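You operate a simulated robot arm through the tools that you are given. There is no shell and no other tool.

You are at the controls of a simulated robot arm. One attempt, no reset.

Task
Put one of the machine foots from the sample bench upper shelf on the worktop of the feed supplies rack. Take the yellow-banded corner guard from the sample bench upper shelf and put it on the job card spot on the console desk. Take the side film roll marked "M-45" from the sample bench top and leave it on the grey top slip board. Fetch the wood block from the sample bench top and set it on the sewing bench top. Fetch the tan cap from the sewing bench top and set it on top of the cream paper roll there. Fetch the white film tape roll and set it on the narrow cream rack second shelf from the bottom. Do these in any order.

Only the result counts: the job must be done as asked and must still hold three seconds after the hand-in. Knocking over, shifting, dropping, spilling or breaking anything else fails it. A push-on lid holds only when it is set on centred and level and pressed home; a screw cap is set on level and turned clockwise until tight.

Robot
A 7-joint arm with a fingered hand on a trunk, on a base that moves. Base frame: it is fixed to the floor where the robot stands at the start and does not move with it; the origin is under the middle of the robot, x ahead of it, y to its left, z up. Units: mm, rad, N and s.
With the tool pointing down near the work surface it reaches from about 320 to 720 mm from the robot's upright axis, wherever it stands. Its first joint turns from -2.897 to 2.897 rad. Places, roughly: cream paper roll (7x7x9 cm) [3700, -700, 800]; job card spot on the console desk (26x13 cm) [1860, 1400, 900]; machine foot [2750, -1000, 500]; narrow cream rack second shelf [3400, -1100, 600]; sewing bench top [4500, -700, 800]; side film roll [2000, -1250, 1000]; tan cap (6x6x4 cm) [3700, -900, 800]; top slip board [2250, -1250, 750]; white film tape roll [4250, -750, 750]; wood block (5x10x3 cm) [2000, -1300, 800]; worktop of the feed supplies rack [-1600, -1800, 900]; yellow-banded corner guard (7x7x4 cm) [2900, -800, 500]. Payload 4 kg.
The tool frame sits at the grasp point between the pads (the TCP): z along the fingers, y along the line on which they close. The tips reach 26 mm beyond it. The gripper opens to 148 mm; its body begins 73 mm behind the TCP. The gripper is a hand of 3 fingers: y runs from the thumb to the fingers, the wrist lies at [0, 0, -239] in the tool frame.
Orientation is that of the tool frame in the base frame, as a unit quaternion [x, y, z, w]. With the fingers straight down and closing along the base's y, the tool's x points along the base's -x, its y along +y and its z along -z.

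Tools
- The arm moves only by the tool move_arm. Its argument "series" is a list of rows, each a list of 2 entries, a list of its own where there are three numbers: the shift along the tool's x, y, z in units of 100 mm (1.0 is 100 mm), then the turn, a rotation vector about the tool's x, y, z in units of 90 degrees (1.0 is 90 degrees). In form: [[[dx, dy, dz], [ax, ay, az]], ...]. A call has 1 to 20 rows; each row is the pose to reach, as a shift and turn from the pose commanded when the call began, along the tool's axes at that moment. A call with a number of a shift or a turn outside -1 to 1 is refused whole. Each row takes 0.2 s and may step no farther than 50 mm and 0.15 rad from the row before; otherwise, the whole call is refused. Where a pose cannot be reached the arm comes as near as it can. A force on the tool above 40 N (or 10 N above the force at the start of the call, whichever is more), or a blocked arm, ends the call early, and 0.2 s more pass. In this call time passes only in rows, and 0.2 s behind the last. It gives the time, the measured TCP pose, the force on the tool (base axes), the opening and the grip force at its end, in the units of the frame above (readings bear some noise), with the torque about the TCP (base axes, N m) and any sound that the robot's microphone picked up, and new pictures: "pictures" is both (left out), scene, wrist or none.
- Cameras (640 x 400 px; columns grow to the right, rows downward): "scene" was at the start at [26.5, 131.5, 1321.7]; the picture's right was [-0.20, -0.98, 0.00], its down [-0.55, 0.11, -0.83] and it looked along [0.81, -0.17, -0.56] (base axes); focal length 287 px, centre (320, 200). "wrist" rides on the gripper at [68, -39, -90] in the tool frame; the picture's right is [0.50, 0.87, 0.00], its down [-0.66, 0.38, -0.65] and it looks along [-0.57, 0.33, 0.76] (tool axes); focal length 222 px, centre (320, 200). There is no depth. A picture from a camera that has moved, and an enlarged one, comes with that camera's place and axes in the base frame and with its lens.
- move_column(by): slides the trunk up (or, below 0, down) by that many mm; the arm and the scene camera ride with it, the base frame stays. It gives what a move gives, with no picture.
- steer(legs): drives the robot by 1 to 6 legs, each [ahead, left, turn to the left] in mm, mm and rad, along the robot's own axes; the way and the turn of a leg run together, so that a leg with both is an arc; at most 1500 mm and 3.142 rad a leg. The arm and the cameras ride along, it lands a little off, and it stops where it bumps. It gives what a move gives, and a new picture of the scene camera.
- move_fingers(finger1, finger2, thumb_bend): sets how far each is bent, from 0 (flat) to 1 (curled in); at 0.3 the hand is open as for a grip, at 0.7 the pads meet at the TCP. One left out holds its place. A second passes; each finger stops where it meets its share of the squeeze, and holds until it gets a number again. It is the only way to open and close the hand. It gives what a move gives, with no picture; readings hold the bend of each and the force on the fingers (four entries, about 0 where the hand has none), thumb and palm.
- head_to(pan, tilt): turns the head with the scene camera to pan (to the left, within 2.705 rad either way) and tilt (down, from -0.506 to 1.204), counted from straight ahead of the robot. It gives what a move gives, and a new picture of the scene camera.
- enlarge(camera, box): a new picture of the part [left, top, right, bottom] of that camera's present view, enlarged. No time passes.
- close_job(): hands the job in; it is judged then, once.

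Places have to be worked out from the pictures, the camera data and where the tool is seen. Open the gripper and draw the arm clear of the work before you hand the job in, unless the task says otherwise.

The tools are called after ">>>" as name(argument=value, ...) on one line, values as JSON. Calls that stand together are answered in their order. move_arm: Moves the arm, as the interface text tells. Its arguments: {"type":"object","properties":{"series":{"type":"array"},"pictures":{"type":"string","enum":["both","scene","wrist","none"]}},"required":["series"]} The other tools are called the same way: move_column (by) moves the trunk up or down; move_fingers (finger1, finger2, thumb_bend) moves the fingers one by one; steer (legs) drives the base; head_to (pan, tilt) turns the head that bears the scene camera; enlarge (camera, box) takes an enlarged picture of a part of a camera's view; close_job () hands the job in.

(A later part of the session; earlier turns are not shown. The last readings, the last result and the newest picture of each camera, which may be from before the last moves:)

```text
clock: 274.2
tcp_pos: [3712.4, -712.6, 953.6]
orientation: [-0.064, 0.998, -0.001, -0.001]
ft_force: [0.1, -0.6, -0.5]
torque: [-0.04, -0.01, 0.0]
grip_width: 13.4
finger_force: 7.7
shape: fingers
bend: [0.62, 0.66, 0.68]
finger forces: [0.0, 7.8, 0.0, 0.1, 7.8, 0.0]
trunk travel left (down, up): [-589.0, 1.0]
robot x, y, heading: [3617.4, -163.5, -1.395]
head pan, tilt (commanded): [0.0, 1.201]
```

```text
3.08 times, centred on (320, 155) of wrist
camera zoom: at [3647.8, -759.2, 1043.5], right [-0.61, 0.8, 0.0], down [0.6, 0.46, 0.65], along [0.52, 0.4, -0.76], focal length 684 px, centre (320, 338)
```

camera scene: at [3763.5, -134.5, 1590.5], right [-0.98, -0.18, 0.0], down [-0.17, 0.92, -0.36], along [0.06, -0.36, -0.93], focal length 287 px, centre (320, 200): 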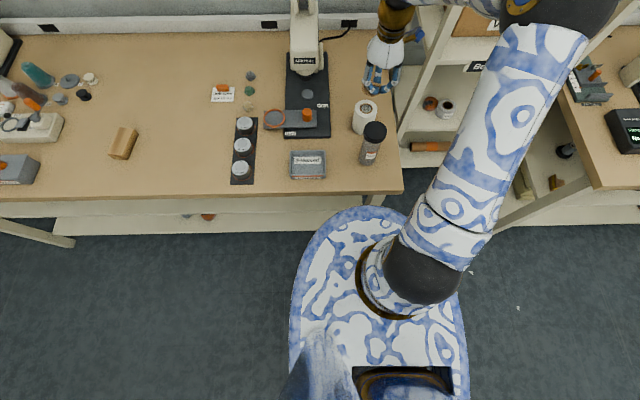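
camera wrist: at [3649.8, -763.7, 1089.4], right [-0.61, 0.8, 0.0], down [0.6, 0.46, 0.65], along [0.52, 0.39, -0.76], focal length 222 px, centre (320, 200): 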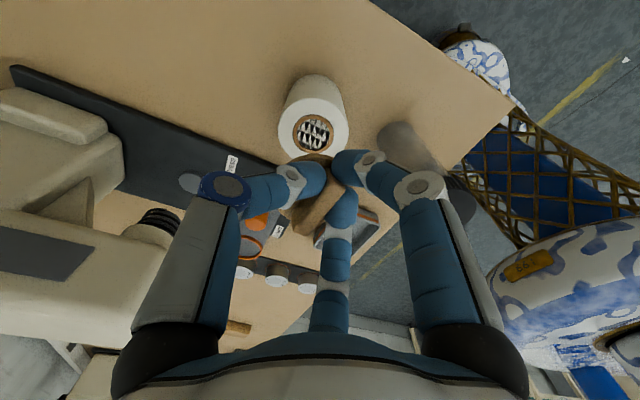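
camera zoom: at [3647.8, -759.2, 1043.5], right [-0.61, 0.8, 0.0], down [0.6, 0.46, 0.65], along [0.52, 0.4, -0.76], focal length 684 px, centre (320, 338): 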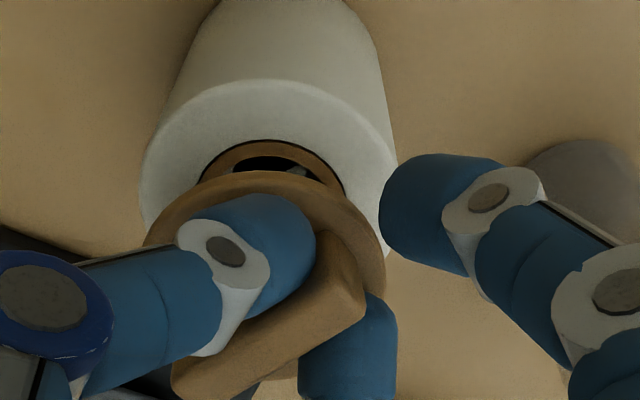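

Centred within 1 mm in this view. I lower to contact in small steps.

>>> move_arm(series=[[[0.0, 0.0, 0.04], [0, 0, 0]], [[0.0, 0.0, 0.07], [0, 0, 0]], [[0.0, 0.0, 0.09], [0, 0, 0]]], pictures="none")

>>> move_arm(series=[[[0.0, 0.0, 0.015], [0, 0, 0]], [[0.0, 0.0, 0.03], [0, 0, 0]]], pictures="none")

>>> enlarge(camera="scene", box=[355, 85, 385, 115])

```text
clock: 275.0
tcp_pos: [3711.6, -714.0, 943.2]
orientation: [-0.064, 0.998, -0.001, 0.001]
ft_force: [-0.4, -0.2, -0.2]
torque: [-0.03, 0.02, 0.01]
grip_width: 13.2
finger_force: 8.0
shape: fingers
bend: [0.62, 0.66, 0.68]
finger forces: [0.0, 7.7, 0.1, 0.1, 7.7, 0.1]
trunk travel left (down, up): [-589.0, 1.0]
robot x, y, heading: [3611.5, -164.2, -1.391]
head pan, tilt (commanded): [0.0, 1.201]
```

```text
clock: 275.6
tcp_pos: [3710.9, -714.3, 940.5]
orientation: [-0.063, 0.998, -0.001, 0.0]
ft_force: [-0.3, -0.7, -0.3]
torque: [0.03, 0.02, -0.04]
grip_width: 13.2
finger_force: 7.7
shape: fingers
bend: [0.62, 0.66, 0.68]
finger forces: [0.1, 7.7, 0.1, 0.0, 7.9, 0.0]
trunk travel left (down, up): [-589.0, 1.0]
robot x, y, heading: [3616.3, -161.7, -1.392]
head pan, tilt (commanded): [0.0, 1.201]
```

```text
13.33 times, centred on (370, 100) of scene
camera zoom: at [3763.5, -134.6, 1590.5], right [-0.98, -0.18, 0.0], down [-0.17, 0.92, -0.36], along [0.06, -0.36, -0.93], focal length 3828 px, centre (-347, 1533)
```

zoom: 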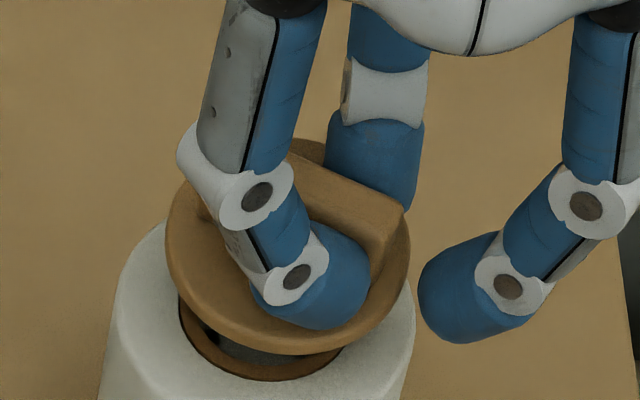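

Nice: the disc looks level and centred. A few more small steps to contact.

>>> move_arm(series=[[[0.0, 0.0, 0.015], [0, 0, 0]], [[0.0, 0.0, 0.025], [0, 0, 0]]], pictures="none")

>>> move_arm(series=[[[0.0, 0.0, 0.01], [0, 0, 0]], [[0.0, 0.0, 0.02], [0, 0, 0]]], pictures="none")

>>> enlarge(camera="scene", box=[355, 85, 385, 115])

```text
clock: 276.2
tcp_pos: [3711.3, -714.5, 938.2]
orientation: [-0.064, 0.998, -0.001, 0.001]
ft_force: [-0.1, -0.6, -0.5]
torque: [0.0, -0.02, 0.0]
grip_width: 13.3
finger_force: 7.3
shape: fingers
bend: [0.62, 0.66, 0.68]
finger forces: [0.1, 7.8, 0.1, 0.0, 7.8, 0.0]
trunk travel left (down, up): [-589.0, 1.0]
robot x, y, heading: [3616.4, -163.1, -1.395]
head pan, tilt (commanded): [0.0, 1.201]
```

```text
clock: 276.8
tcp_pos: [3711.6, -714.8, 936.2]
orientation: [-0.063, 0.998, -0.001, 0.001]
ft_force: [0.0, -0.7, 6.8]
torque: [0.0, -0.05, -0.03]
grip_width: 13.1
finger_force: 11.2
shape: fingers
bend: [0.62, 0.71, 0.68]
finger forces: [0.0, 10.0, 0.0, 0.1, 12.7, 0.1]
trunk travel left (down, up): [-589.0, 1.0]
robot x, y, heading: [3619.3, -166.1, -1.394]
head pan, tilt (commanded): [0.0, 1.201]
```

```text
13.33 times, centred on (370, 100) of scene
camera zoom: at [3763.4, -134.0, 1590.6], right [-0.98, -0.18, 0.0], down [-0.17, 0.92, -0.36], along [0.06, -0.36, -0.93], focal length 3828 px, centre (-347, 1533)
```

zoom: 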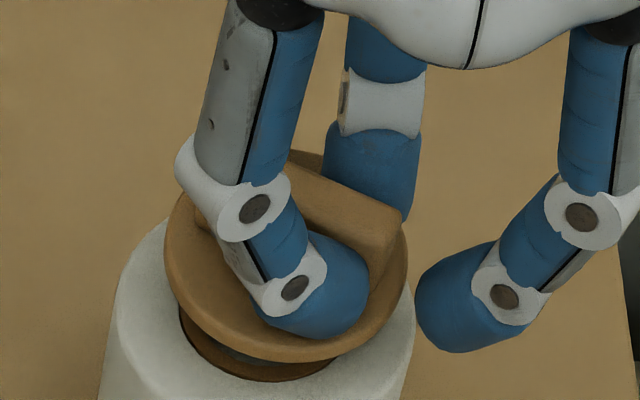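

Contact at 7 N with the disc level and centred. I ease up 1.5 mm and open thumb and finger a little.

>>> move_arm(series=[[[0.0, 0.0, -0.015], [0, 0, 0]]], pictures="none")

>>> move_fingers(finger1=0.6, finger2=0.63, thumb_bend=0.64)

>>> enlarge(camera="scene", box=[355, 85, 385, 115])

>>> enlarge(camera="wrist", box=[240, 90, 400, 220])

```text
clock: 277.2
tcp_pos: [3710.8, -714.3, 937.5]
orientation: [-0.064, 0.998, 0.0, 0.0]
ft_force: [-0.3, -0.6, 0.0]
torque: [-0.01, -0.01, 0.0]
grip_width: 13.1
finger_force: 8.2
shape: fingers
bend: [0.62, 0.71, 0.68]
finger forces: [0.1, 8.2, 0.0, 0.0, 8.3, 0.0]
trunk travel left (down, up): [-589.0, 1.0]
robot x, y, heading: [3615.1, -162.3, -1.391]
head pan, tilt (commanded): [0.0, 1.201]
```

```text
clock: 278.2
tcp_pos: [3712.1, -714.0, 938.7]
orientation: [-0.063, 0.998, -0.002, -0.001]
ft_force: [-1.6, 1.6, 11.8]
torque: [0.01, -0.06, -0.02]
grip_width: 20.8
finger_force: 6.3
shape: fingers
bend: [0.6, 0.65, 0.65]
finger forces: [0.0, 6.5, 0.1, 0.1, 5.5, 0.0]
trunk travel left (down, up): [-589.0, 1.0]
robot x, y, heading: [3614.0, -161.9, -1.387]
head pan, tilt (commanded): [0.0, 1.201]
```

```text
13.33 times, centred on (370, 100) of scene
camera zoom: at [3763.1, -133.3, 1590.6], right [-0.98, -0.18, 0.0], down [-0.17, 0.92, -0.36], along [0.06, -0.36, -0.93], focal length 3828 px, centre (-347, 1533)
```

zoom: 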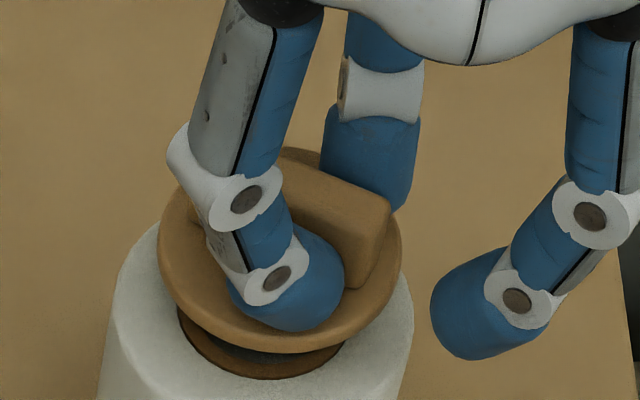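

```text
3.08 times, centred on (320, 155) of wrist
camera zoom: at [3647.0, -759.3, 1028.6], right [-0.61, 0.8, 0.0], down [0.6, 0.46, 0.65], along [0.52, 0.39, -0.76], focal length 684 px, centre (320, 338)
```

zoom: 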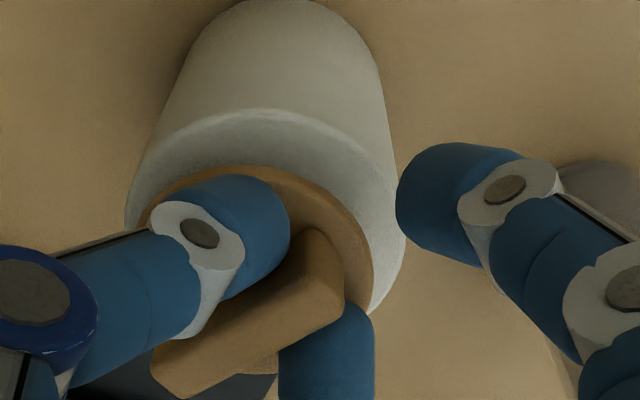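

The fingers no longer pinch the bar; they only press lightly on the disc. I raise slowly.

>>> move_arm(series=[[[0.0, 0.0, -0.03], [0, 0, 0]], [[0.0, 0.0, -0.05], [0, 0, 0]]], pictures="none")

>>> enlarge(camera="scene", box=[355, 85, 385, 115])

>>> enlarge(camera="wrist", box=[240, 90, 400, 220])

```text
clock: 278.8
tcp_pos: [3711.4, -714.3, 941.8]
orientation: [-0.064, 0.998, -0.002, 0.0]
ft_force: [0.5, -0.2, -0.1]
torque: [-0.04, 0.01, 0.0]
grip_width: 22.9
finger_force: 0.0
shape: fingers
bend: [0.6, 0.63, 0.64]
finger forces: [0.0, 0.1, 0.0, 0.1, 0.0, 0.1]
trunk travel left (down, up): [-589.0, 1.0]
robot x, y, heading: [3620.7, -161.1, -1.389]
head pan, tilt (commanded): [0.0, 1.201]
```

```text
13.33 times, centred on (370, 100) of scene
camera zoom: at [3763.5, -134.5, 1590.4], right [-0.98, -0.18, 0.0], down [-0.17, 0.92, -0.36], along [0.06, -0.36, -0.93], focal length 3828 px, centre (-347, 1533)
```

zoom: 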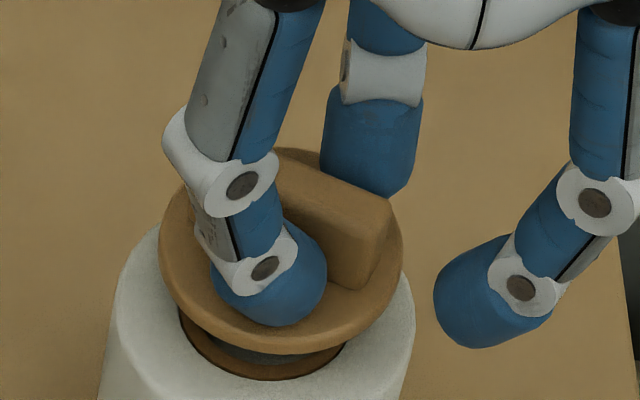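

```text
3.08 times, centred on (320, 155) of wrist
camera zoom: at [3647.4, -759.6, 1032.6], right [-0.61, 0.8, 0.0], down [0.6, 0.46, 0.65], along [0.52, 0.4, -0.76], focal length 684 px, centre (320, 338)
```

zoom: 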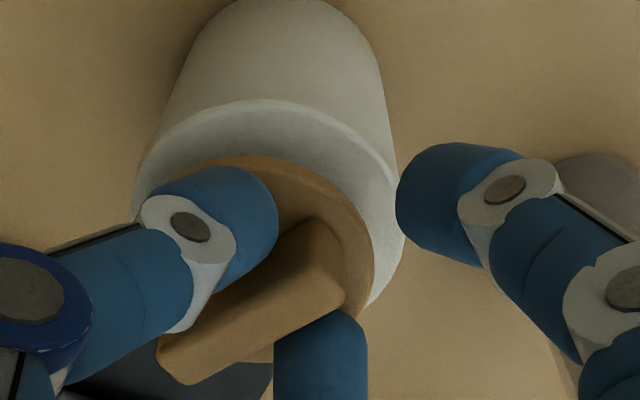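

The cap stands free and level on the roll. I raise straight up, clear of the bar.

>>> move_arm(series=[[[0.0, 0.0, -0.08], [0, 0, 0]], [[0.0, 0.0, -0.2], [0, 0, 0]], [[0.0, 0.0, -0.4], [0, 0, 0]], [[0.0, 0.0, -0.8], [0, 0, 0]], [[0.0, 0.0, -1.0], [0, 0, 0]]], pictures="both")

>>> enlarge(camera="scene", box=[345, 75, 395, 135])

```text
clock: 280.0
tcp_pos: [3711.9, -715.0, 1043.1]
orientation: [-0.063, 0.998, -0.001, -0.001]
ft_force: [-0.4, 0.3, 0.0]
torque: [0.01, -0.02, -0.02]
grip_width: 22.9
finger_force: 0.1
shape: fingers
bend: [0.6, 0.63, 0.64]
finger forces: [0.0, 0.0, 0.0, 0.1, 0.0, 0.0]
trunk travel left (down, up): [-589.0, 1.0]
robot x, y, heading: [3614.0, -165.3, -1.395]
head pan, tilt (commanded): [0.0, 1.201]
camera scene: at [3763.5, -134.4, 1590.5], right [-0.98, -0.18, 0.0], down [-0.17, 0.92, -0.36], along [0.06, -0.36, -0.93], focal length 287 px, centre (320, 200)
camera wrist: at [3647.7, -759.7, 1133.4], right [-0.61, 0.8, 0.0], down [0.6, 0.46, 0.65], along [0.52, 0.4, -0.76], focal length 222 px, centre (320, 200)
```

scene: 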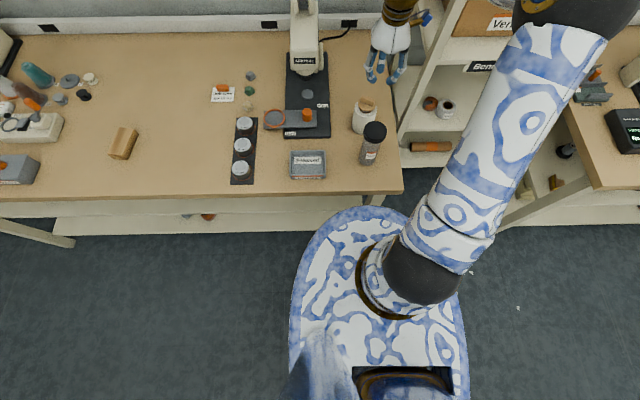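
wrist: 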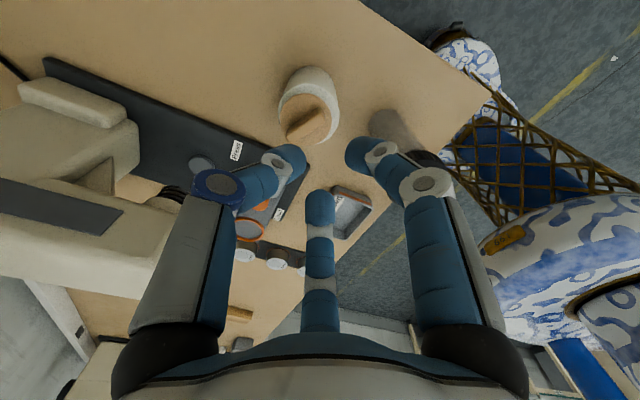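

```text
6.67 times, centred on (370, 105) of scene
camera zoom: at [3763.5, -134.4, 1590.5], right [-0.98, -0.18, 0.0], down [-0.17, 0.92, -0.36], along [0.06, -0.36, -0.93], focal length 1914 px, centre (-13, 833)
```

zoom: 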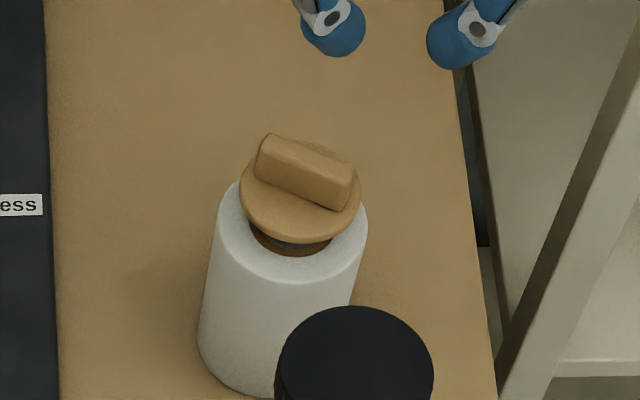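

The cap sits level and centred on the paper roll. Next the corner guard and a machine foot on the sample bench's upper shelf. I draw the hand in, back off and go to face the left part of the sample bench, with the trunk lowered for a good look under the top.

>>> move_arm(series=[[[0, 0.2, -0.4], [0, 0, 0]], [[0, 0.5, -0.6], [0, 0, 0]], [[0, 0.9, -0.6], [0, 0, 0]]], pictures="none")

>>> steer(legs=[[-380, 0, 0], [0, -850, 0.03]])

>>> move_column(by=-400)

>>> head_to(pan=0.0, tilt=0.6)

```text
clock: 280.8
tcp_pos: [3698.6, -623.2, 1105.2]
orientation: [-0.064, 0.998, 0.0, 0.0]
ft_force: [-1.5, -1.0, -0.2]
torque: [-0.03, 0.0, -0.01]
grip_width: 23.2
finger_force: 0.1
shape: fingers
bend: [0.6, 0.63, 0.64]
finger forces: [0.1, 0.1, 0.0, 0.0, 0.0, 0.0]
trunk travel left (down, up): [-589.0, 1.0]
robot x, y, heading: [3613.5, -162.8, -1.389]
head pan, tilt (commanded): [0.0, 1.201]
```

```text
clock: 287.3
tcp_pos: [2799.2, -412.6, 1104.6]
orientation: [-0.075, 0.997, -0.001, 0.0]
ft_force: [-1.4, -0.8, 0.0]
torque: [0.03, -0.02, 0.01]
grip_width: 23.0
finger_force: 0.0
shape: fingers
bend: [0.6, 0.63, 0.64]
finger forces: [0.1, 0.0, 0.0, 0.0, 0.0, 0.0]
trunk travel left (down, up): [-589.0, 1.0]
robot x, y, heading: [2705.9, 45.9, -1.372]
head pan, tilt (commanded): [0.0, 1.201]
camera scene: at [2851.9, 78.2, 1590.5], right [-0.98, -0.2, 0.0], down [-0.19, 0.91, -0.36], along [0.07, -0.35, -0.93], focal length 287 px, centre (320, 200)
```

scene: 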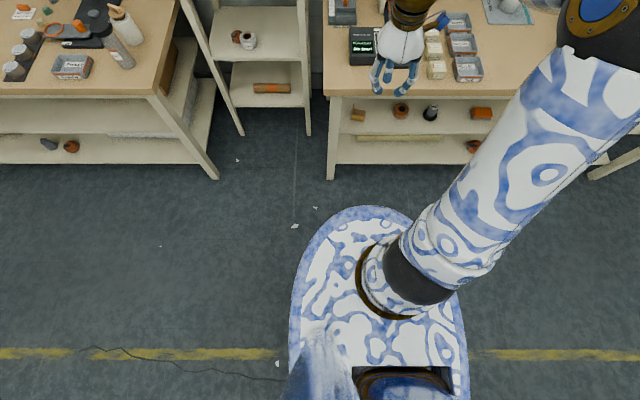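

```text
clock: 291.2
tcp_pos: [2799.1, -413.4, 704.9]
orientation: [-0.074, 0.997, -0.001, 0.0]
ft_force: [-0.9, -0.1, -0.5]
torque: [-0.01, 0.02, -0.02]
grip_width: 23.1
finger_force: 0.0
shape: fingers
bend: [0.6, 0.63, 0.64]
finger forces: [0.0, 0.0, 0.1, 0.0, 0.0, 0.1]
trunk travel left (down, up): [-189.0, 401.0]
robot x, y, heading: [2703.6, 47.7, -1.371]
head pan, tilt (commanded): [0.0, 1.201]
```

```text
clock: 292.2
tcp_pos: [2798.8, -412.5, 705.3]
orientation: [-0.075, 0.997, -0.001, 0.0]
ft_force: [-0.5, 0.0, -0.1]
torque: [0.0, 0.02, 0.0]
grip_width: 23.2
finger_force: 0.0
shape: fingers
bend: [0.6, 0.63, 0.64]
finger forces: [0.0, 0.0, 0.0, 0.0, 0.0, 0.0]
trunk travel left (down, up): [-189.0, 401.0]
robot x, y, heading: [2701.7, 45.7, -1.37]
head pan, tilt (commanded): [0.0, 0.6]
camera scene: at [2858.7, 46.5, 1235.0], right [-0.98, -0.2, 0.0], down [-0.11, 0.55, -0.82], along [0.17, -0.81, -0.57], focal length 287 px, centre (320, 200)
```

scene: 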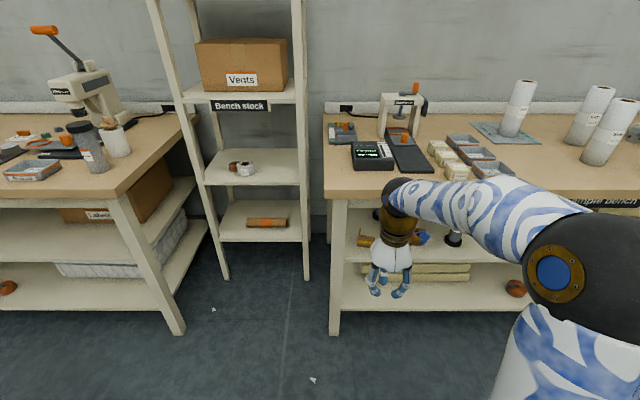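

The hand hides the shelf pieces. I slide right 450 mm so the pieces are to the left of the arm in the view.

>>> steer(legs=[[0, -450, 0]])

>>> head_to(pan=0.35, tilt=0.6)

>>> enlarge(camera="scene", box=[180, 180, 400, 330])

```text
clock: 294.9
tcp_pos: [2361.8, -503.2, 704.4]
orientation: [-0.076, 0.997, 0.0, 0.0]
ft_force: [-0.7, 0.4, 0.0]
torque: [-0.02, 0.0, 0.03]
grip_width: 23.4
finger_force: 0.1
shape: fingers
bend: [0.6, 0.63, 0.64]
finger forces: [0.0, 0.1, 0.1, 0.0, 0.0, 0.0]
trunk travel left (down, up): [-189.0, 401.0]
robot x, y, heading: [2268.7, -45.2, -1.366]
head pan, tilt (commanded): [0.0, 0.6]
camera scene: at [2419.4, -43.7, 1235.1], right [-0.98, -0.2, 0.0], down [-0.12, 0.55, -0.83], along [0.17, -0.81, -0.56], focal length 287 px, centre (320, 200)
```

scene: 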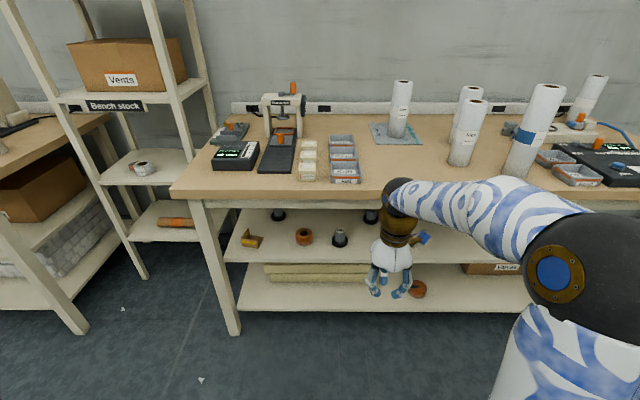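

```text
clock: 295.7
tcp_pos: [2360.9, -504.3, 705.1]
orientation: [-0.077, 0.997, -0.001, 0.0]
ft_force: [0.4, 0.4, 0.0]
torque: [-0.01, 0.0, -0.02]
grip_width: 23.2
finger_force: 0.1
shape: fingers
bend: [0.6, 0.63, 0.64]
finger forces: [0.0, 0.1, 0.0, 0.1, 0.0, 0.0]
trunk travel left (down, up): [-189.0, 401.0]
robot x, y, heading: [2266.9, -44.3, -1.362]
head pan, tilt (commanded): [0.351, 0.6]
camera scene: at [2448.0, -32.3, 1235.1], right [-0.85, -0.53, 0.0], down [-0.3, 0.48, -0.83], along [0.44, -0.7, -0.56], focal length 287 px, centre (320, 200)
```

scene: 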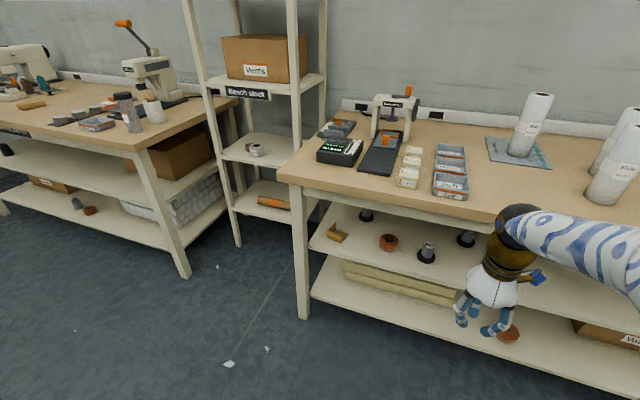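

```text
2.67 times, centred on (290, 255) of scene
camera zoom: at [2448.0, -32.3, 1235.1], right [-0.85, -0.53, 0.0], down [-0.3, 0.48, -0.83], along [0.44, -0.7, -0.56], focal length 766 px, centre (400, 53)
```

zoom: 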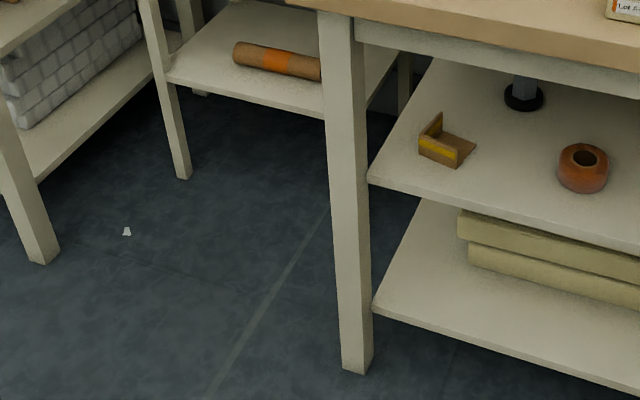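

>>> enlarge(camera="scene", box=[310, 205, 370, 255])

>>> enlarge(camera="scene", box=[390, 220, 450, 280])

>>> enlarge(camera="scene", box=[300, 180, 480, 300])

```text
8.00 times, centred on (340, 230) of scene
camera zoom: at [2448.0, -32.3, 1235.1], right [-0.85, -0.53, 0.0], down [-0.3, 0.48, -0.83], along [0.44, -0.7, -0.56], focal length 2297 px, centre (160, -40)
```

zoom: 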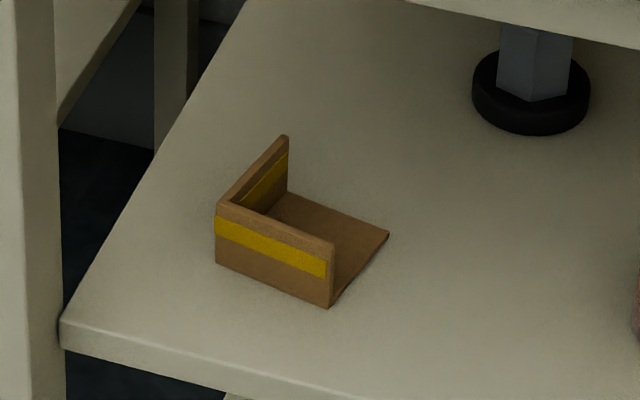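

```text
6.67 times, centred on (420, 250) of scene
camera zoom: at [2448.0, -32.3, 1235.1], right [-0.85, -0.53, 0.0], down [-0.3, 0.48, -0.83], along [0.44, -0.7, -0.56], focal length 1914 px, centre (-347, -133)
```

zoom: 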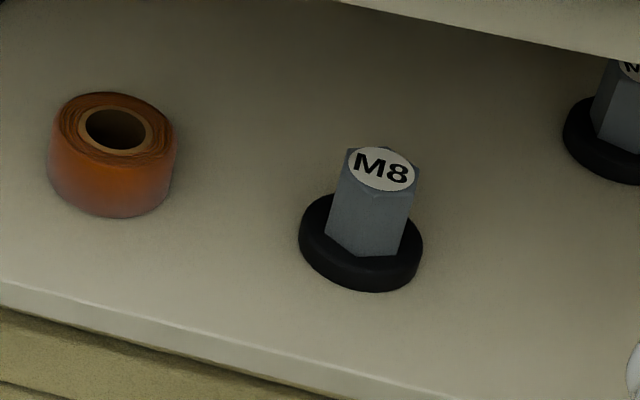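

```text
3.33 times, centred on (390, 240) of scene
camera zoom: at [2448.0, -32.3, 1235.1], right [-0.85, -0.53, 0.0], down [-0.3, 0.48, -0.83], along [0.44, -0.7, -0.56], focal length 957 px, centre (87, 67)
```

zoom: 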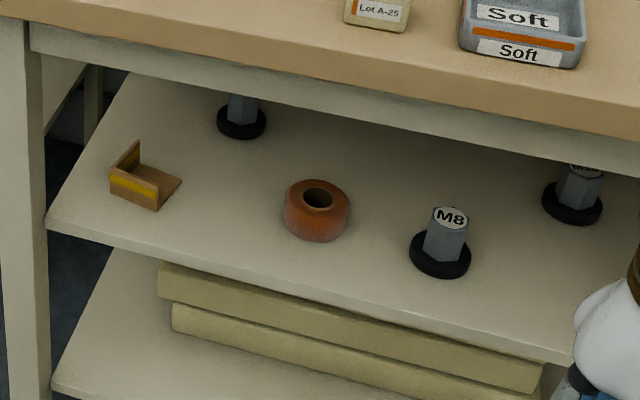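

Measured on the shelf (top about z 456): the corner guard occupies about x 2821-2886, y -783 to -848 with walls 40 mm high at its front and left sides; the M8 foot stands at about (2517, -886), top z about 518. I plan to pinch the guard's left wall with the tool tilted 45 degrees, approaching straight along -y. I turn to face -y and move in front of it.

>>> steer(legs=[[0, 0, -0.209], [0, 630, 0]])

>>> move_arm(series=[[[0, 0, 0], [0, 0, 0.09]], [[0, 0, 0], [0, 0, 0.18]], [[0, 0, 0], [0, 0, 0.27]], [[0, 0, 0], [0, 0, 0.36]], [[0, 0, 0], [0, 0, 0.45]], [[0, 0, 0], [0, 0, 0.54]], [[0, 0, 0], [0, 0, 0.63]], [[0, 0, 0], [0, 0, 0.72]], [[0, 0, 0], [0, 0, 0.81]], [[0, 0, 0], [0, 0, 0.9]], [[0, 0, 0], [0, 0, 0.967]]], pictures="scene")

```text
clock: 300.0
tcp_pos: [2891.4, -511.1, 704.6]
orientation: [0.023, 1.0, -0.001, 0.0]
ft_force: [-0.2, -0.1, 0.2]
torque: [0.01, 0.01, 0.02]
grip_width: 23.1
finger_force: 0.0
shape: fingers
bend: [0.6, 0.63, 0.64]
finger forces: [0.1, 0.0, 0.0, 0.1, 0.0, 0.0]
trunk travel left (down, up): [-189.0, 401.0]
robot x, y, heading: [2889.1, -42.5, -1.565]
head pan, tilt (commanded): [0.351, 0.6]
camera scene: at [3070.3, -68.4, 1235.1], right [-0.94, -0.35, 0.0], down [-0.2, 0.53, -0.83], along [0.29, -0.77, -0.56], focal length 287 px, centre (320, 200)
```

scene: 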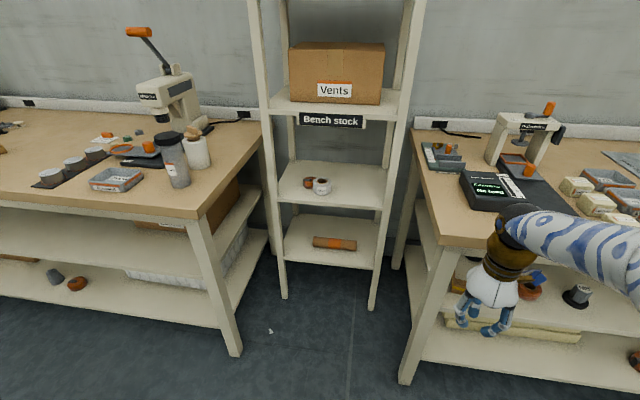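

```text
clock: 302.4
tcp_pos: [2890.9, -512.1, 704.0]
orientation: [0.706, 0.709, 0.0, 0.001]
ft_force: [0.0, -0.1, -0.2]
torque: [-0.01, -0.01, 0.01]
grip_width: 22.9
finger_force: 0.1
shape: fingers
bend: [0.6, 0.63, 0.64]
finger forces: [0.0, 0.0, 0.0, 0.1, 0.0, 0.0]
trunk travel left (down, up): [-189.0, 401.0]
robot x, y, heading: [2888.9, -47.0, -1.566]
head pan, tilt (commanded): [0.351, 0.6]
camera scene: at [3070.4, -68.4, 1235.1], right [-0.94, -0.35, 0.0], down [-0.2, 0.53, -0.83], along [0.29, -0.77, -0.56], focal length 287 px, centre (320, 200)
```

scene: 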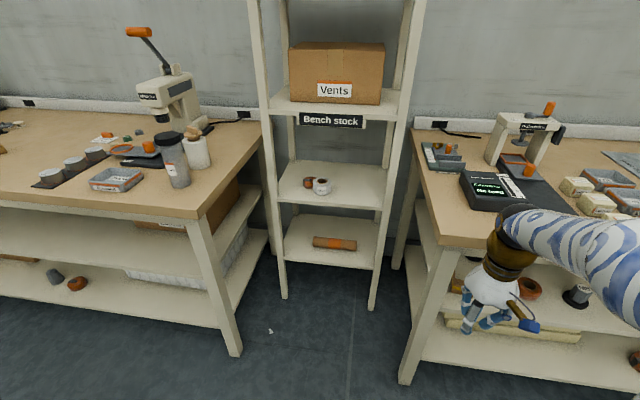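

Yaw is set (tool x toward me, closing along world x). Now I tilt 45 degrees outward while lowering and extending a little.

>>> move_arm(series=[[[-0.1, 0, 0.17], [0, -0.083, 0]], [[-0.2, 0, 0.34], [0, -0.167, 0]], [[-0.3, 0, 0.5], [0, -0.25, 0]], [[-0.4, 0, 0.67], [0, -0.333, 0]], [[-0.5, 0, 0.84], [0, -0.417, 0]], [[-0.6, 0, 1.0], [0, -0.5, 0]], [[-0.6, 0, 1.0], [0, -0.5, 0]]], pictures="both")

```text
clock: 304.0
tcp_pos: [2891.5, -571.6, 605.7]
orientation: [0.65, 0.655, -0.27, 0.273]
ft_force: [1.0, 0.8, -0.3]
torque: [-0.02, 0.0, 0.02]
grip_width: 23.1
finger_force: 0.1
shape: fingers
bend: [0.6, 0.63, 0.64]
finger forces: [0.0, 0.1, 0.0, 0.0, 0.0, 0.0]
trunk travel left (down, up): [-189.0, 401.0]
robot x, y, heading: [2891.0, -42.9, -1.568]
head pan, tilt (commanded): [0.351, 0.6]
camera scene: at [3070.4, -68.4, 1235.1], right [-0.94, -0.35, 0.0], down [-0.2, 0.53, -0.82], along [0.29, -0.77, -0.57], focal length 287 px, centre (320, 200)
camera wrist: at [2850.0, -459.0, 620.5], right [0.86, 0.36, -0.35], down [0.38, 0.0, 0.93], along [0.33, -0.93, -0.13], focal length 222 px, centre (320, 200)
```

scene: 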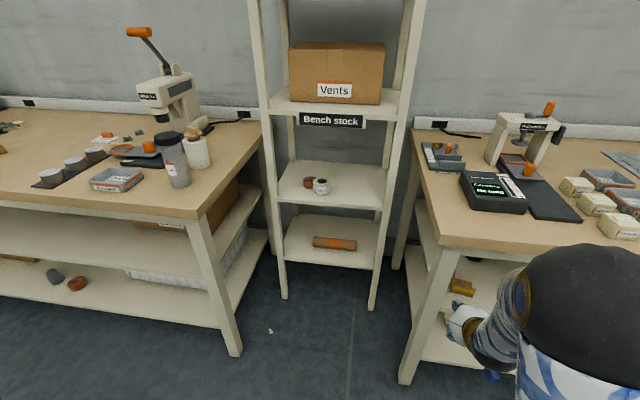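
wrist: 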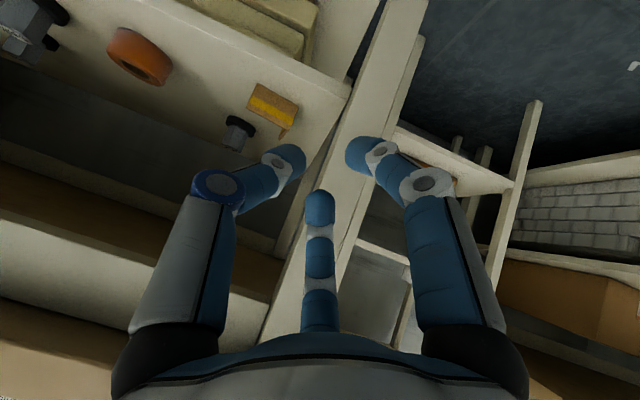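

The wrist camera now sees the guard (upside down). I enlarge it to refine its position.

>>> enlarge(camera="wrist", box=[200, 60, 340, 180])

>>> enlarge(camera="scene", box=[400, 220, 520, 340])

```text
3.33 times, centred on (270, 120) of wrist
camera zoom: at [2850.0, -459.0, 620.5], right [0.86, 0.36, -0.35], down [0.38, 0.0, 0.93], along [0.33, -0.93, -0.13], focal length 740 px, centre (487, 467)
```

zoom: 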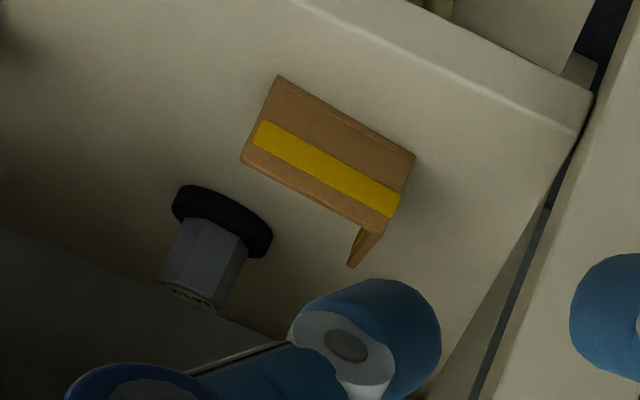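

```text
3.33 times, centred on (460, 280) of scene
camera zoom: at [3070.4, -68.4, 1235.1], right [-0.94, -0.35, 0.0], down [-0.2, 0.53, -0.82], along [0.29, -0.77, -0.57], focal length 957 px, centre (-147, -67)
```

zoom: 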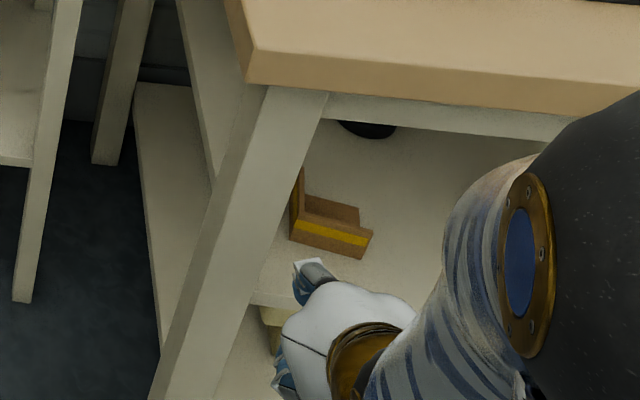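

Both cameras agree now: shelf at z 457, guard from x 2813 to 2878, front wall at y -785, walls up to z 495. The bench leg is close on the left, so I yaw the approach 22 degrees (coming from the right), pre-shape the fingers narrow, and move to a pre-grasp point.

>>> move_fingers(finger1=0.63, finger2=0.63, thumb_bend=0.58)

>>> move_arm(series=[[[0, 0, 0], [-0.058, 0, -0.058]], [[0, 0, 0], [-0.116, 0, -0.116]], [[0, 0, 0], [-0.173, 0, -0.173]], [[0, 0, 0], [-0.173, 0, -0.173]]], pictures="none")

>>> move_arm(series=[[[-0.13, -0.18, 0.25], [0, 0, 0]], [[-0.26, -0.36, 0.5], [0, 0, 0]], [[-0.39, -0.55, 0.74], [0, 0, 0]], [[-0.39, -0.55, 0.74], [0, 0, 0]]], pictures="both")

```text
clock: 305.0
tcp_pos: [2891.5, -571.6, 604.4]
orientation: [0.651, 0.655, -0.27, 0.272]
ft_force: [0.8, -0.1, 0.3]
torque: [0.0, 0.01, -0.02]
grip_width: 30.3
finger_force: 0.0
shape: fingers
bend: [0.63, 0.63, 0.57]
finger forces: [0.1, 0.1, 0.0, 0.1, 0.0, 0.0]
trunk travel left (down, up): [-189.0, 401.0]
robot x, y, heading: [2890.2, -46.1, -1.563]
head pan, tilt (commanded): [0.351, 0.6]
```

```text
clock: 306.0
tcp_pos: [2891.3, -572.1, 604.1]
orientation: [0.514, 0.767, -0.214, 0.318]
ft_force: [0.0, 0.3, -0.4]
torque: [0.01, -0.02, -0.02]
grip_width: 30.3
finger_force: 0.1
shape: fingers
bend: [0.63, 0.63, 0.57]
finger forces: [0.1, 0.1, 0.0, 0.0, 0.1, 0.0]
trunk travel left (down, up): [-189.0, 401.0]
robot x, y, heading: [2889.0, -43.9, -1.566]
head pan, tilt (commanded): [0.351, 0.6]
```

```text
clock: 307.0
tcp_pos: [2870.6, -667.9, 581.0]
orientation: [0.514, 0.767, -0.214, 0.319]
ft_force: [-0.2, 0.5, -0.1]
torque: [-0.02, 0.01, -0.03]
grip_width: 30.2
finger_force: 0.1
shape: fingers
bend: [0.63, 0.63, 0.57]
finger forces: [0.0, 0.0, 0.0, 0.0, 0.0, 0.0]
trunk travel left (down, up): [-189.0, 401.0]
robot x, y, heading: [2891.1, -43.1, -1.564]
head pan, tilt (commanded): [0.351, 0.6]
camera scene: at [3070.3, -68.4, 1235.1], right [-0.94, -0.35, 0.0], down [-0.2, 0.53, -0.82], along [0.29, -0.77, -0.57], focal length 287 px, centre (320, 200)
camera wrist: at [2791.4, -578.2, 595.9], right [0.67, 0.66, -0.35], down [0.35, 0.14, 0.93], along [0.66, -0.74, -0.13], focal length 222 px, centre (320, 200)
```

scene: 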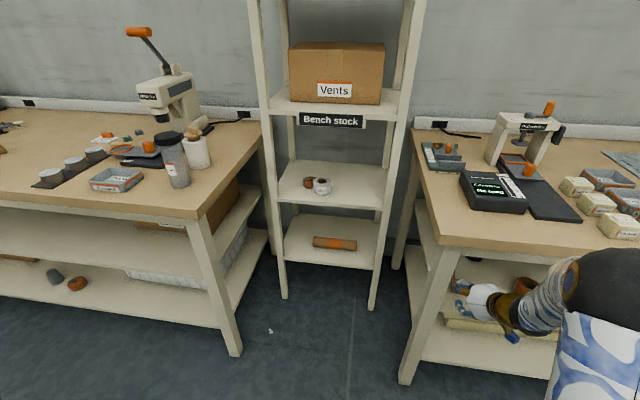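
wrist: 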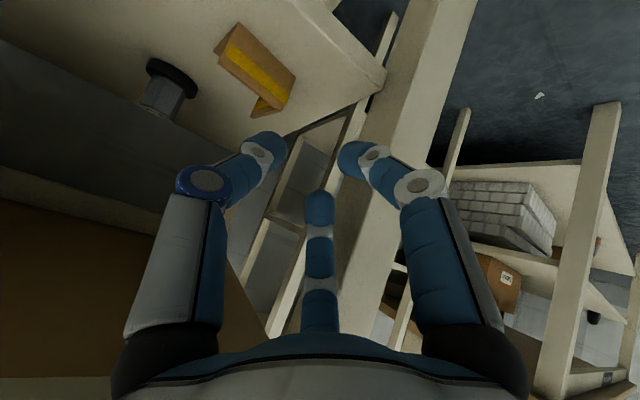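

The leg is only about 8 mm from the fingers here, so I sidestep 35 mm to the right before going further in.

>>> move_arm(series=[[[0.137, -0.33, -0.05], [0, 0, 0]], [[-0.02, -0.45, 0.19], [0, 0, 0]], [[-0.18, -0.56, 0.44], [0, 0, 0]], [[-0.345, -0.68, 0.68], [0, 0, 0]], [[-0.345, -0.68, 0.68], [0, 0, 0]]], pictures="both")

>>> enlarge(camera="wrist", box=[160, 20, 400, 200])

```text
clock: 308.2
tcp_pos: [2836.8, -760.0, 556.7]
orientation: [0.514, 0.767, -0.213, 0.319]
ft_force: [-0.4, 1.0, 1.2]
torque: [-0.02, -0.01, 0.0]
grip_width: 30.3
finger_force: 0.0
shape: fingers
bend: [0.63, 0.63, 0.57]
finger forces: [0.1, 0.1, 0.0, 0.0, 0.0, 0.0]
trunk travel left (down, up): [-189.0, 401.0]
robot x, y, heading: [2887.6, -42.4, -1.565]
head pan, tilt (commanded): [0.351, 0.6]
camera scene: at [3070.3, -68.5, 1235.1], right [-0.94, -0.35, 0.0], down [-0.2, 0.53, -0.82], along [0.29, -0.77, -0.57], focal length 287 px, centre (320, 200)
camera wrist: at [2757.2, -670.2, 572.2], right [0.67, 0.66, -0.35], down [0.35, 0.14, 0.93], along [0.66, -0.74, -0.13], focal length 222 px, centre (320, 200)
```

scene: 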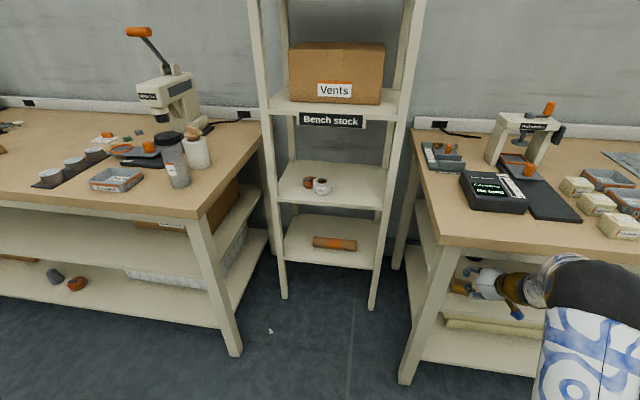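
wrist: 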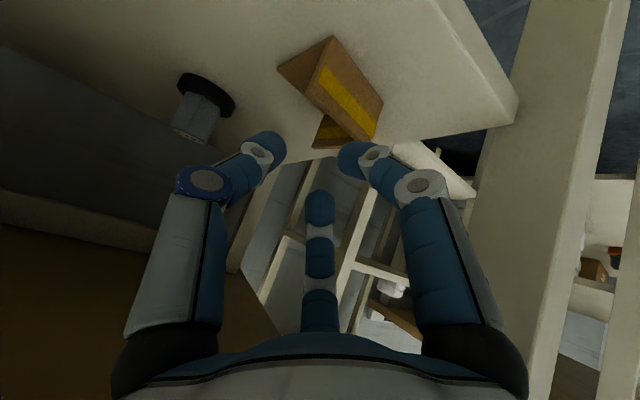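

```text
2.22 times, centred on (280, 110) of wrist
camera zoom: at [2757.2, -670.2, 572.2], right [0.67, 0.66, -0.35], down [0.35, 0.14, 0.93], along [0.66, -0.74, -0.13], focal length 494 px, centre (409, 400)
```

zoom: 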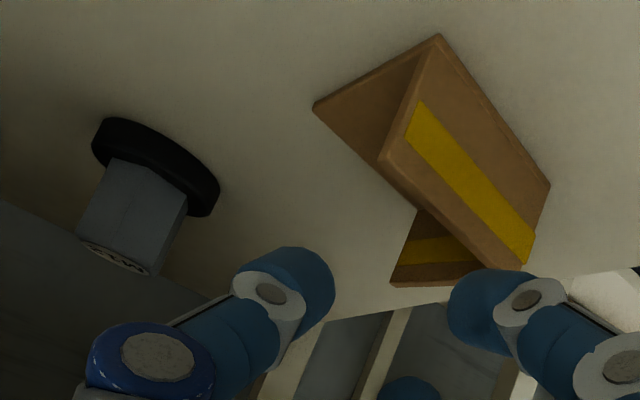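

The guard's left wall runs from about (2883, -781) to (2888, -855), top z about 493. I move over the wall first, tips still above it.

>>> move_arm(series=[[[-0.2, 0.09, 0.28], [0, 0, 0]], [[-0.4, 0.18, 0.565], [0, 0, 0]], [[-0.4, 0.18, 0.565], [0, 0, 0]]], pictures="both")

>>> enlarge(camera="wrist", box=[200, 60, 440, 240])

>>> enlarge(camera="scene", box=[420, 220, 560, 340])

```text
clock: 309.0
tcp_pos: [2863.4, -802.4, 540.4]
orientation: [0.523, 0.764, -0.21, 0.314]
ft_force: [0.0, -0.3, 0.5]
torque: [0.0, -0.01, -0.01]
grip_width: 30.0
finger_force: 0.2
shape: fingers
bend: [0.63, 0.63, 0.57]
finger forces: [0.0, 0.1, 0.1, 0.1, 0.1, 0.0]
trunk travel left (down, up): [-189.0, 401.0]
robot x, y, heading: [2889.0, -41.2, -1.572]
head pan, tilt (commanded): [0.351, 0.6]
camera scene: at [3064.9, -59.7, 1235.2], right [-0.94, -0.34, 0.0], down [-0.19, 0.53, -0.83], along [0.28, -0.78, -0.56], focal length 287 px, centre (320, 200)
camera wrist: at [2785.9, -712.1, 557.2], right [0.68, 0.65, -0.35], down [0.35, 0.13, 0.93], along [0.64, -0.75, -0.14], focal length 222 px, centre (320, 200)
```

scene: 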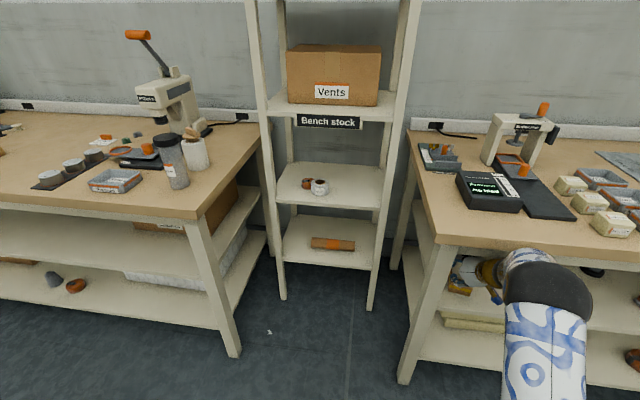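
wrist: 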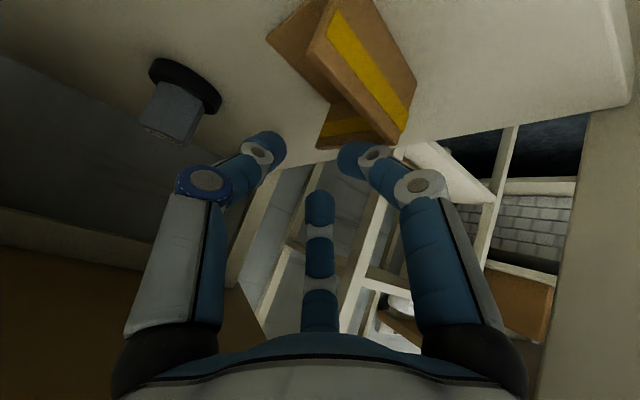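

```text
2.22 times, centred on (320, 150) of wrist
camera zoom: at [2785.9, -712.1, 557.2], right [0.68, 0.65, -0.35], down [0.35, 0.13, 0.93], along [0.64, -0.75, -0.14], focal length 494 px, centre (320, 311)
```

zoom: 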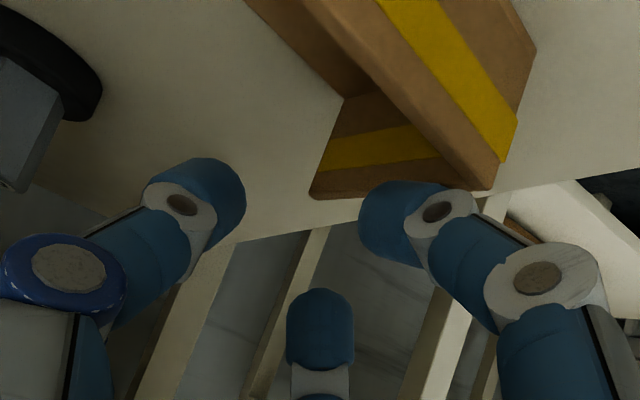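

```text
3.33 times, centred on (490, 280) of scene
camera zoom: at [3064.9, -59.7, 1235.2], right [-0.94, -0.34, 0.0], down [-0.19, 0.53, -0.83], along [0.28, -0.78, -0.56], focal length 957 px, centre (-247, -67)
```

zoom: 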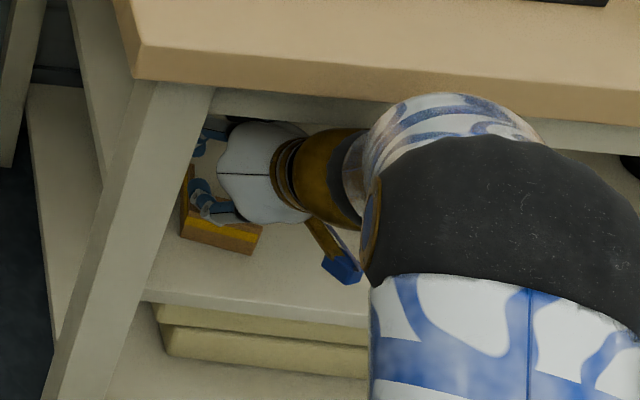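

The forearm is bearing against the bench's front edge (the base was pushed a few mm). I back off along the same path at once, then will lower the trunk and step the base back so the forearm runs flatter.

>>> move_arm(series=[[[0.2, -0.09, -0.28], [0, 0, 0]], [[0.4, -0.18, -0.565], [0, 0, 0]], [[0.4, -0.18, -0.565], [0, 0, 0]]], pictures="scene")

```text
clock: 309.8
tcp_pos: [2837.2, -761.5, 556.3]
orientation: [0.513, 0.768, -0.213, 0.319]
ft_force: [0.2, 0.2, 1.0]
torque: [0.01, -0.01, -0.01]
grip_width: 30.1
finger_force: 0.0
shape: fingers
bend: [0.63, 0.63, 0.57]
finger forces: [0.0, 0.0, 0.1, 0.0, 0.0, 0.0]
trunk travel left (down, up): [-189.0, 401.0]
robot x, y, heading: [2894.3, -44.3, -1.567]
head pan, tilt (commanded): [0.351, 0.6]
camera scene: at [3070.5, -68.8, 1235.3], right [-0.94, -0.35, 0.0], down [-0.2, 0.53, -0.83], along [0.29, -0.77, -0.56], focal length 287 px, centre (320, 200)
```

scene: 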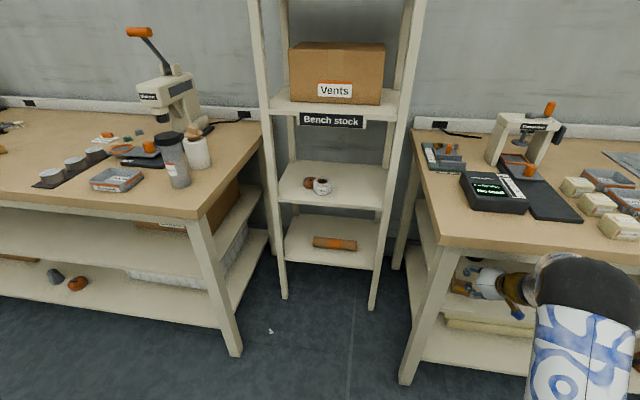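

Restored without harm. I back out 160 mm, lower the trunk 130 mm, and bring the hand back up by the same amount, so the arm will lie flatter.

>>> steer(legs=[[-160, 0, 0]])

>>> move_column(by=-130)

>>> move_arm(series=[[[-0.3, 0, -0.3], [0, 0, 0]], [[-0.6, 0, -0.6], [0, 0, 0]], [[-0.9, 0, -0.9], [0, 0, 0]], [[-0.95, 0, -0.95], [0, 0, 0]]], pictures="scene")

```text
clock: 311.2
tcp_pos: [2834.9, -602.2, 555.5]
orientation: [0.514, 0.767, -0.214, 0.318]
ft_force: [0.0, 0.7, -0.6]
torque: [0.01, 0.0, 0.0]
grip_width: 30.2
finger_force: 0.0
shape: fingers
bend: [0.63, 0.63, 0.57]
finger forces: [0.0, 0.0, 0.0, 0.1, 0.0, 0.0]
trunk travel left (down, up): [-189.0, 401.0]
robot x, y, heading: [2889.6, 111.4, -1.567]
head pan, tilt (commanded): [0.351, 0.6]
camera scene: at [3069.5, 88.8, 1235.1], right [-0.94, -0.35, 0.0], down [-0.2, 0.53, -0.82], along [0.29, -0.77, -0.57], focal length 287 px, centre (320, 200)
```

scene: 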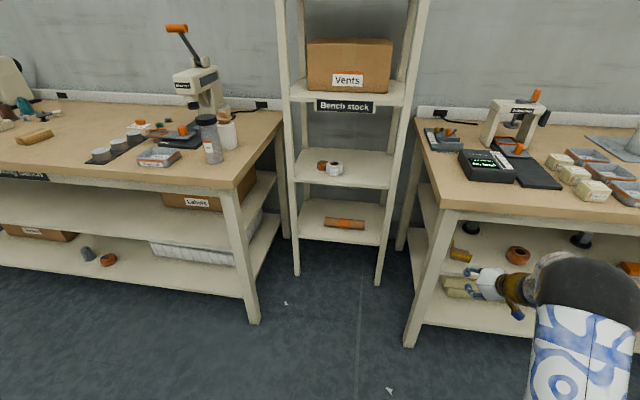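

```text
clock: 312.8
tcp_pos: [2835.3, -603.0, 426.6]
orientation: [0.513, 0.768, -0.213, 0.319]
ft_force: [0.0, 0.0, -0.6]
torque: [0.01, -0.04, -0.01]
grip_width: 30.3
finger_force: 0.0
shape: fingers
bend: [0.63, 0.63, 0.57]
finger forces: [0.0, 0.0, 0.0, 0.0, 0.0, 0.0]
trunk travel left (down, up): [-59.0, 531.0]
robot x, y, heading: [2888.8, 112.4, -1.567]
head pan, tilt (commanded): [0.351, 0.6]
```

```text
clock: 313.8
tcp_pos: [2835.5, -600.8, 562.7]
orientation: [0.514, 0.767, -0.213, 0.319]
ft_force: [-0.1, -0.1, 0.5]
torque: [-0.01, -0.02, 0.0]
grip_width: 30.0
finger_force: 0.2
shape: fingers
bend: [0.63, 0.63, 0.57]
finger forces: [0.1, 0.0, 0.0, 0.0, 0.0, 0.0]
trunk travel left (down, up): [-59.0, 531.0]
robot x, y, heading: [2892.0, 112.5, -1.567]
head pan, tilt (commanded): [0.351, 0.6]
camera scene: at [3069.5, 88.9, 1105.1], right [-0.94, -0.35, 0.0], down [-0.2, 0.53, -0.82], along [0.29, -0.77, -0.57], focal length 287 px, centre (320, 200)
```

scene: 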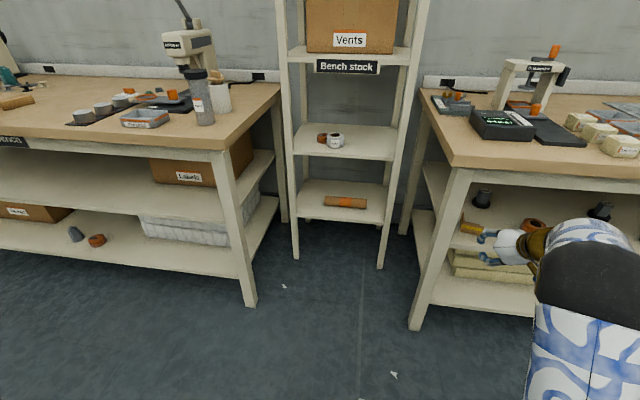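

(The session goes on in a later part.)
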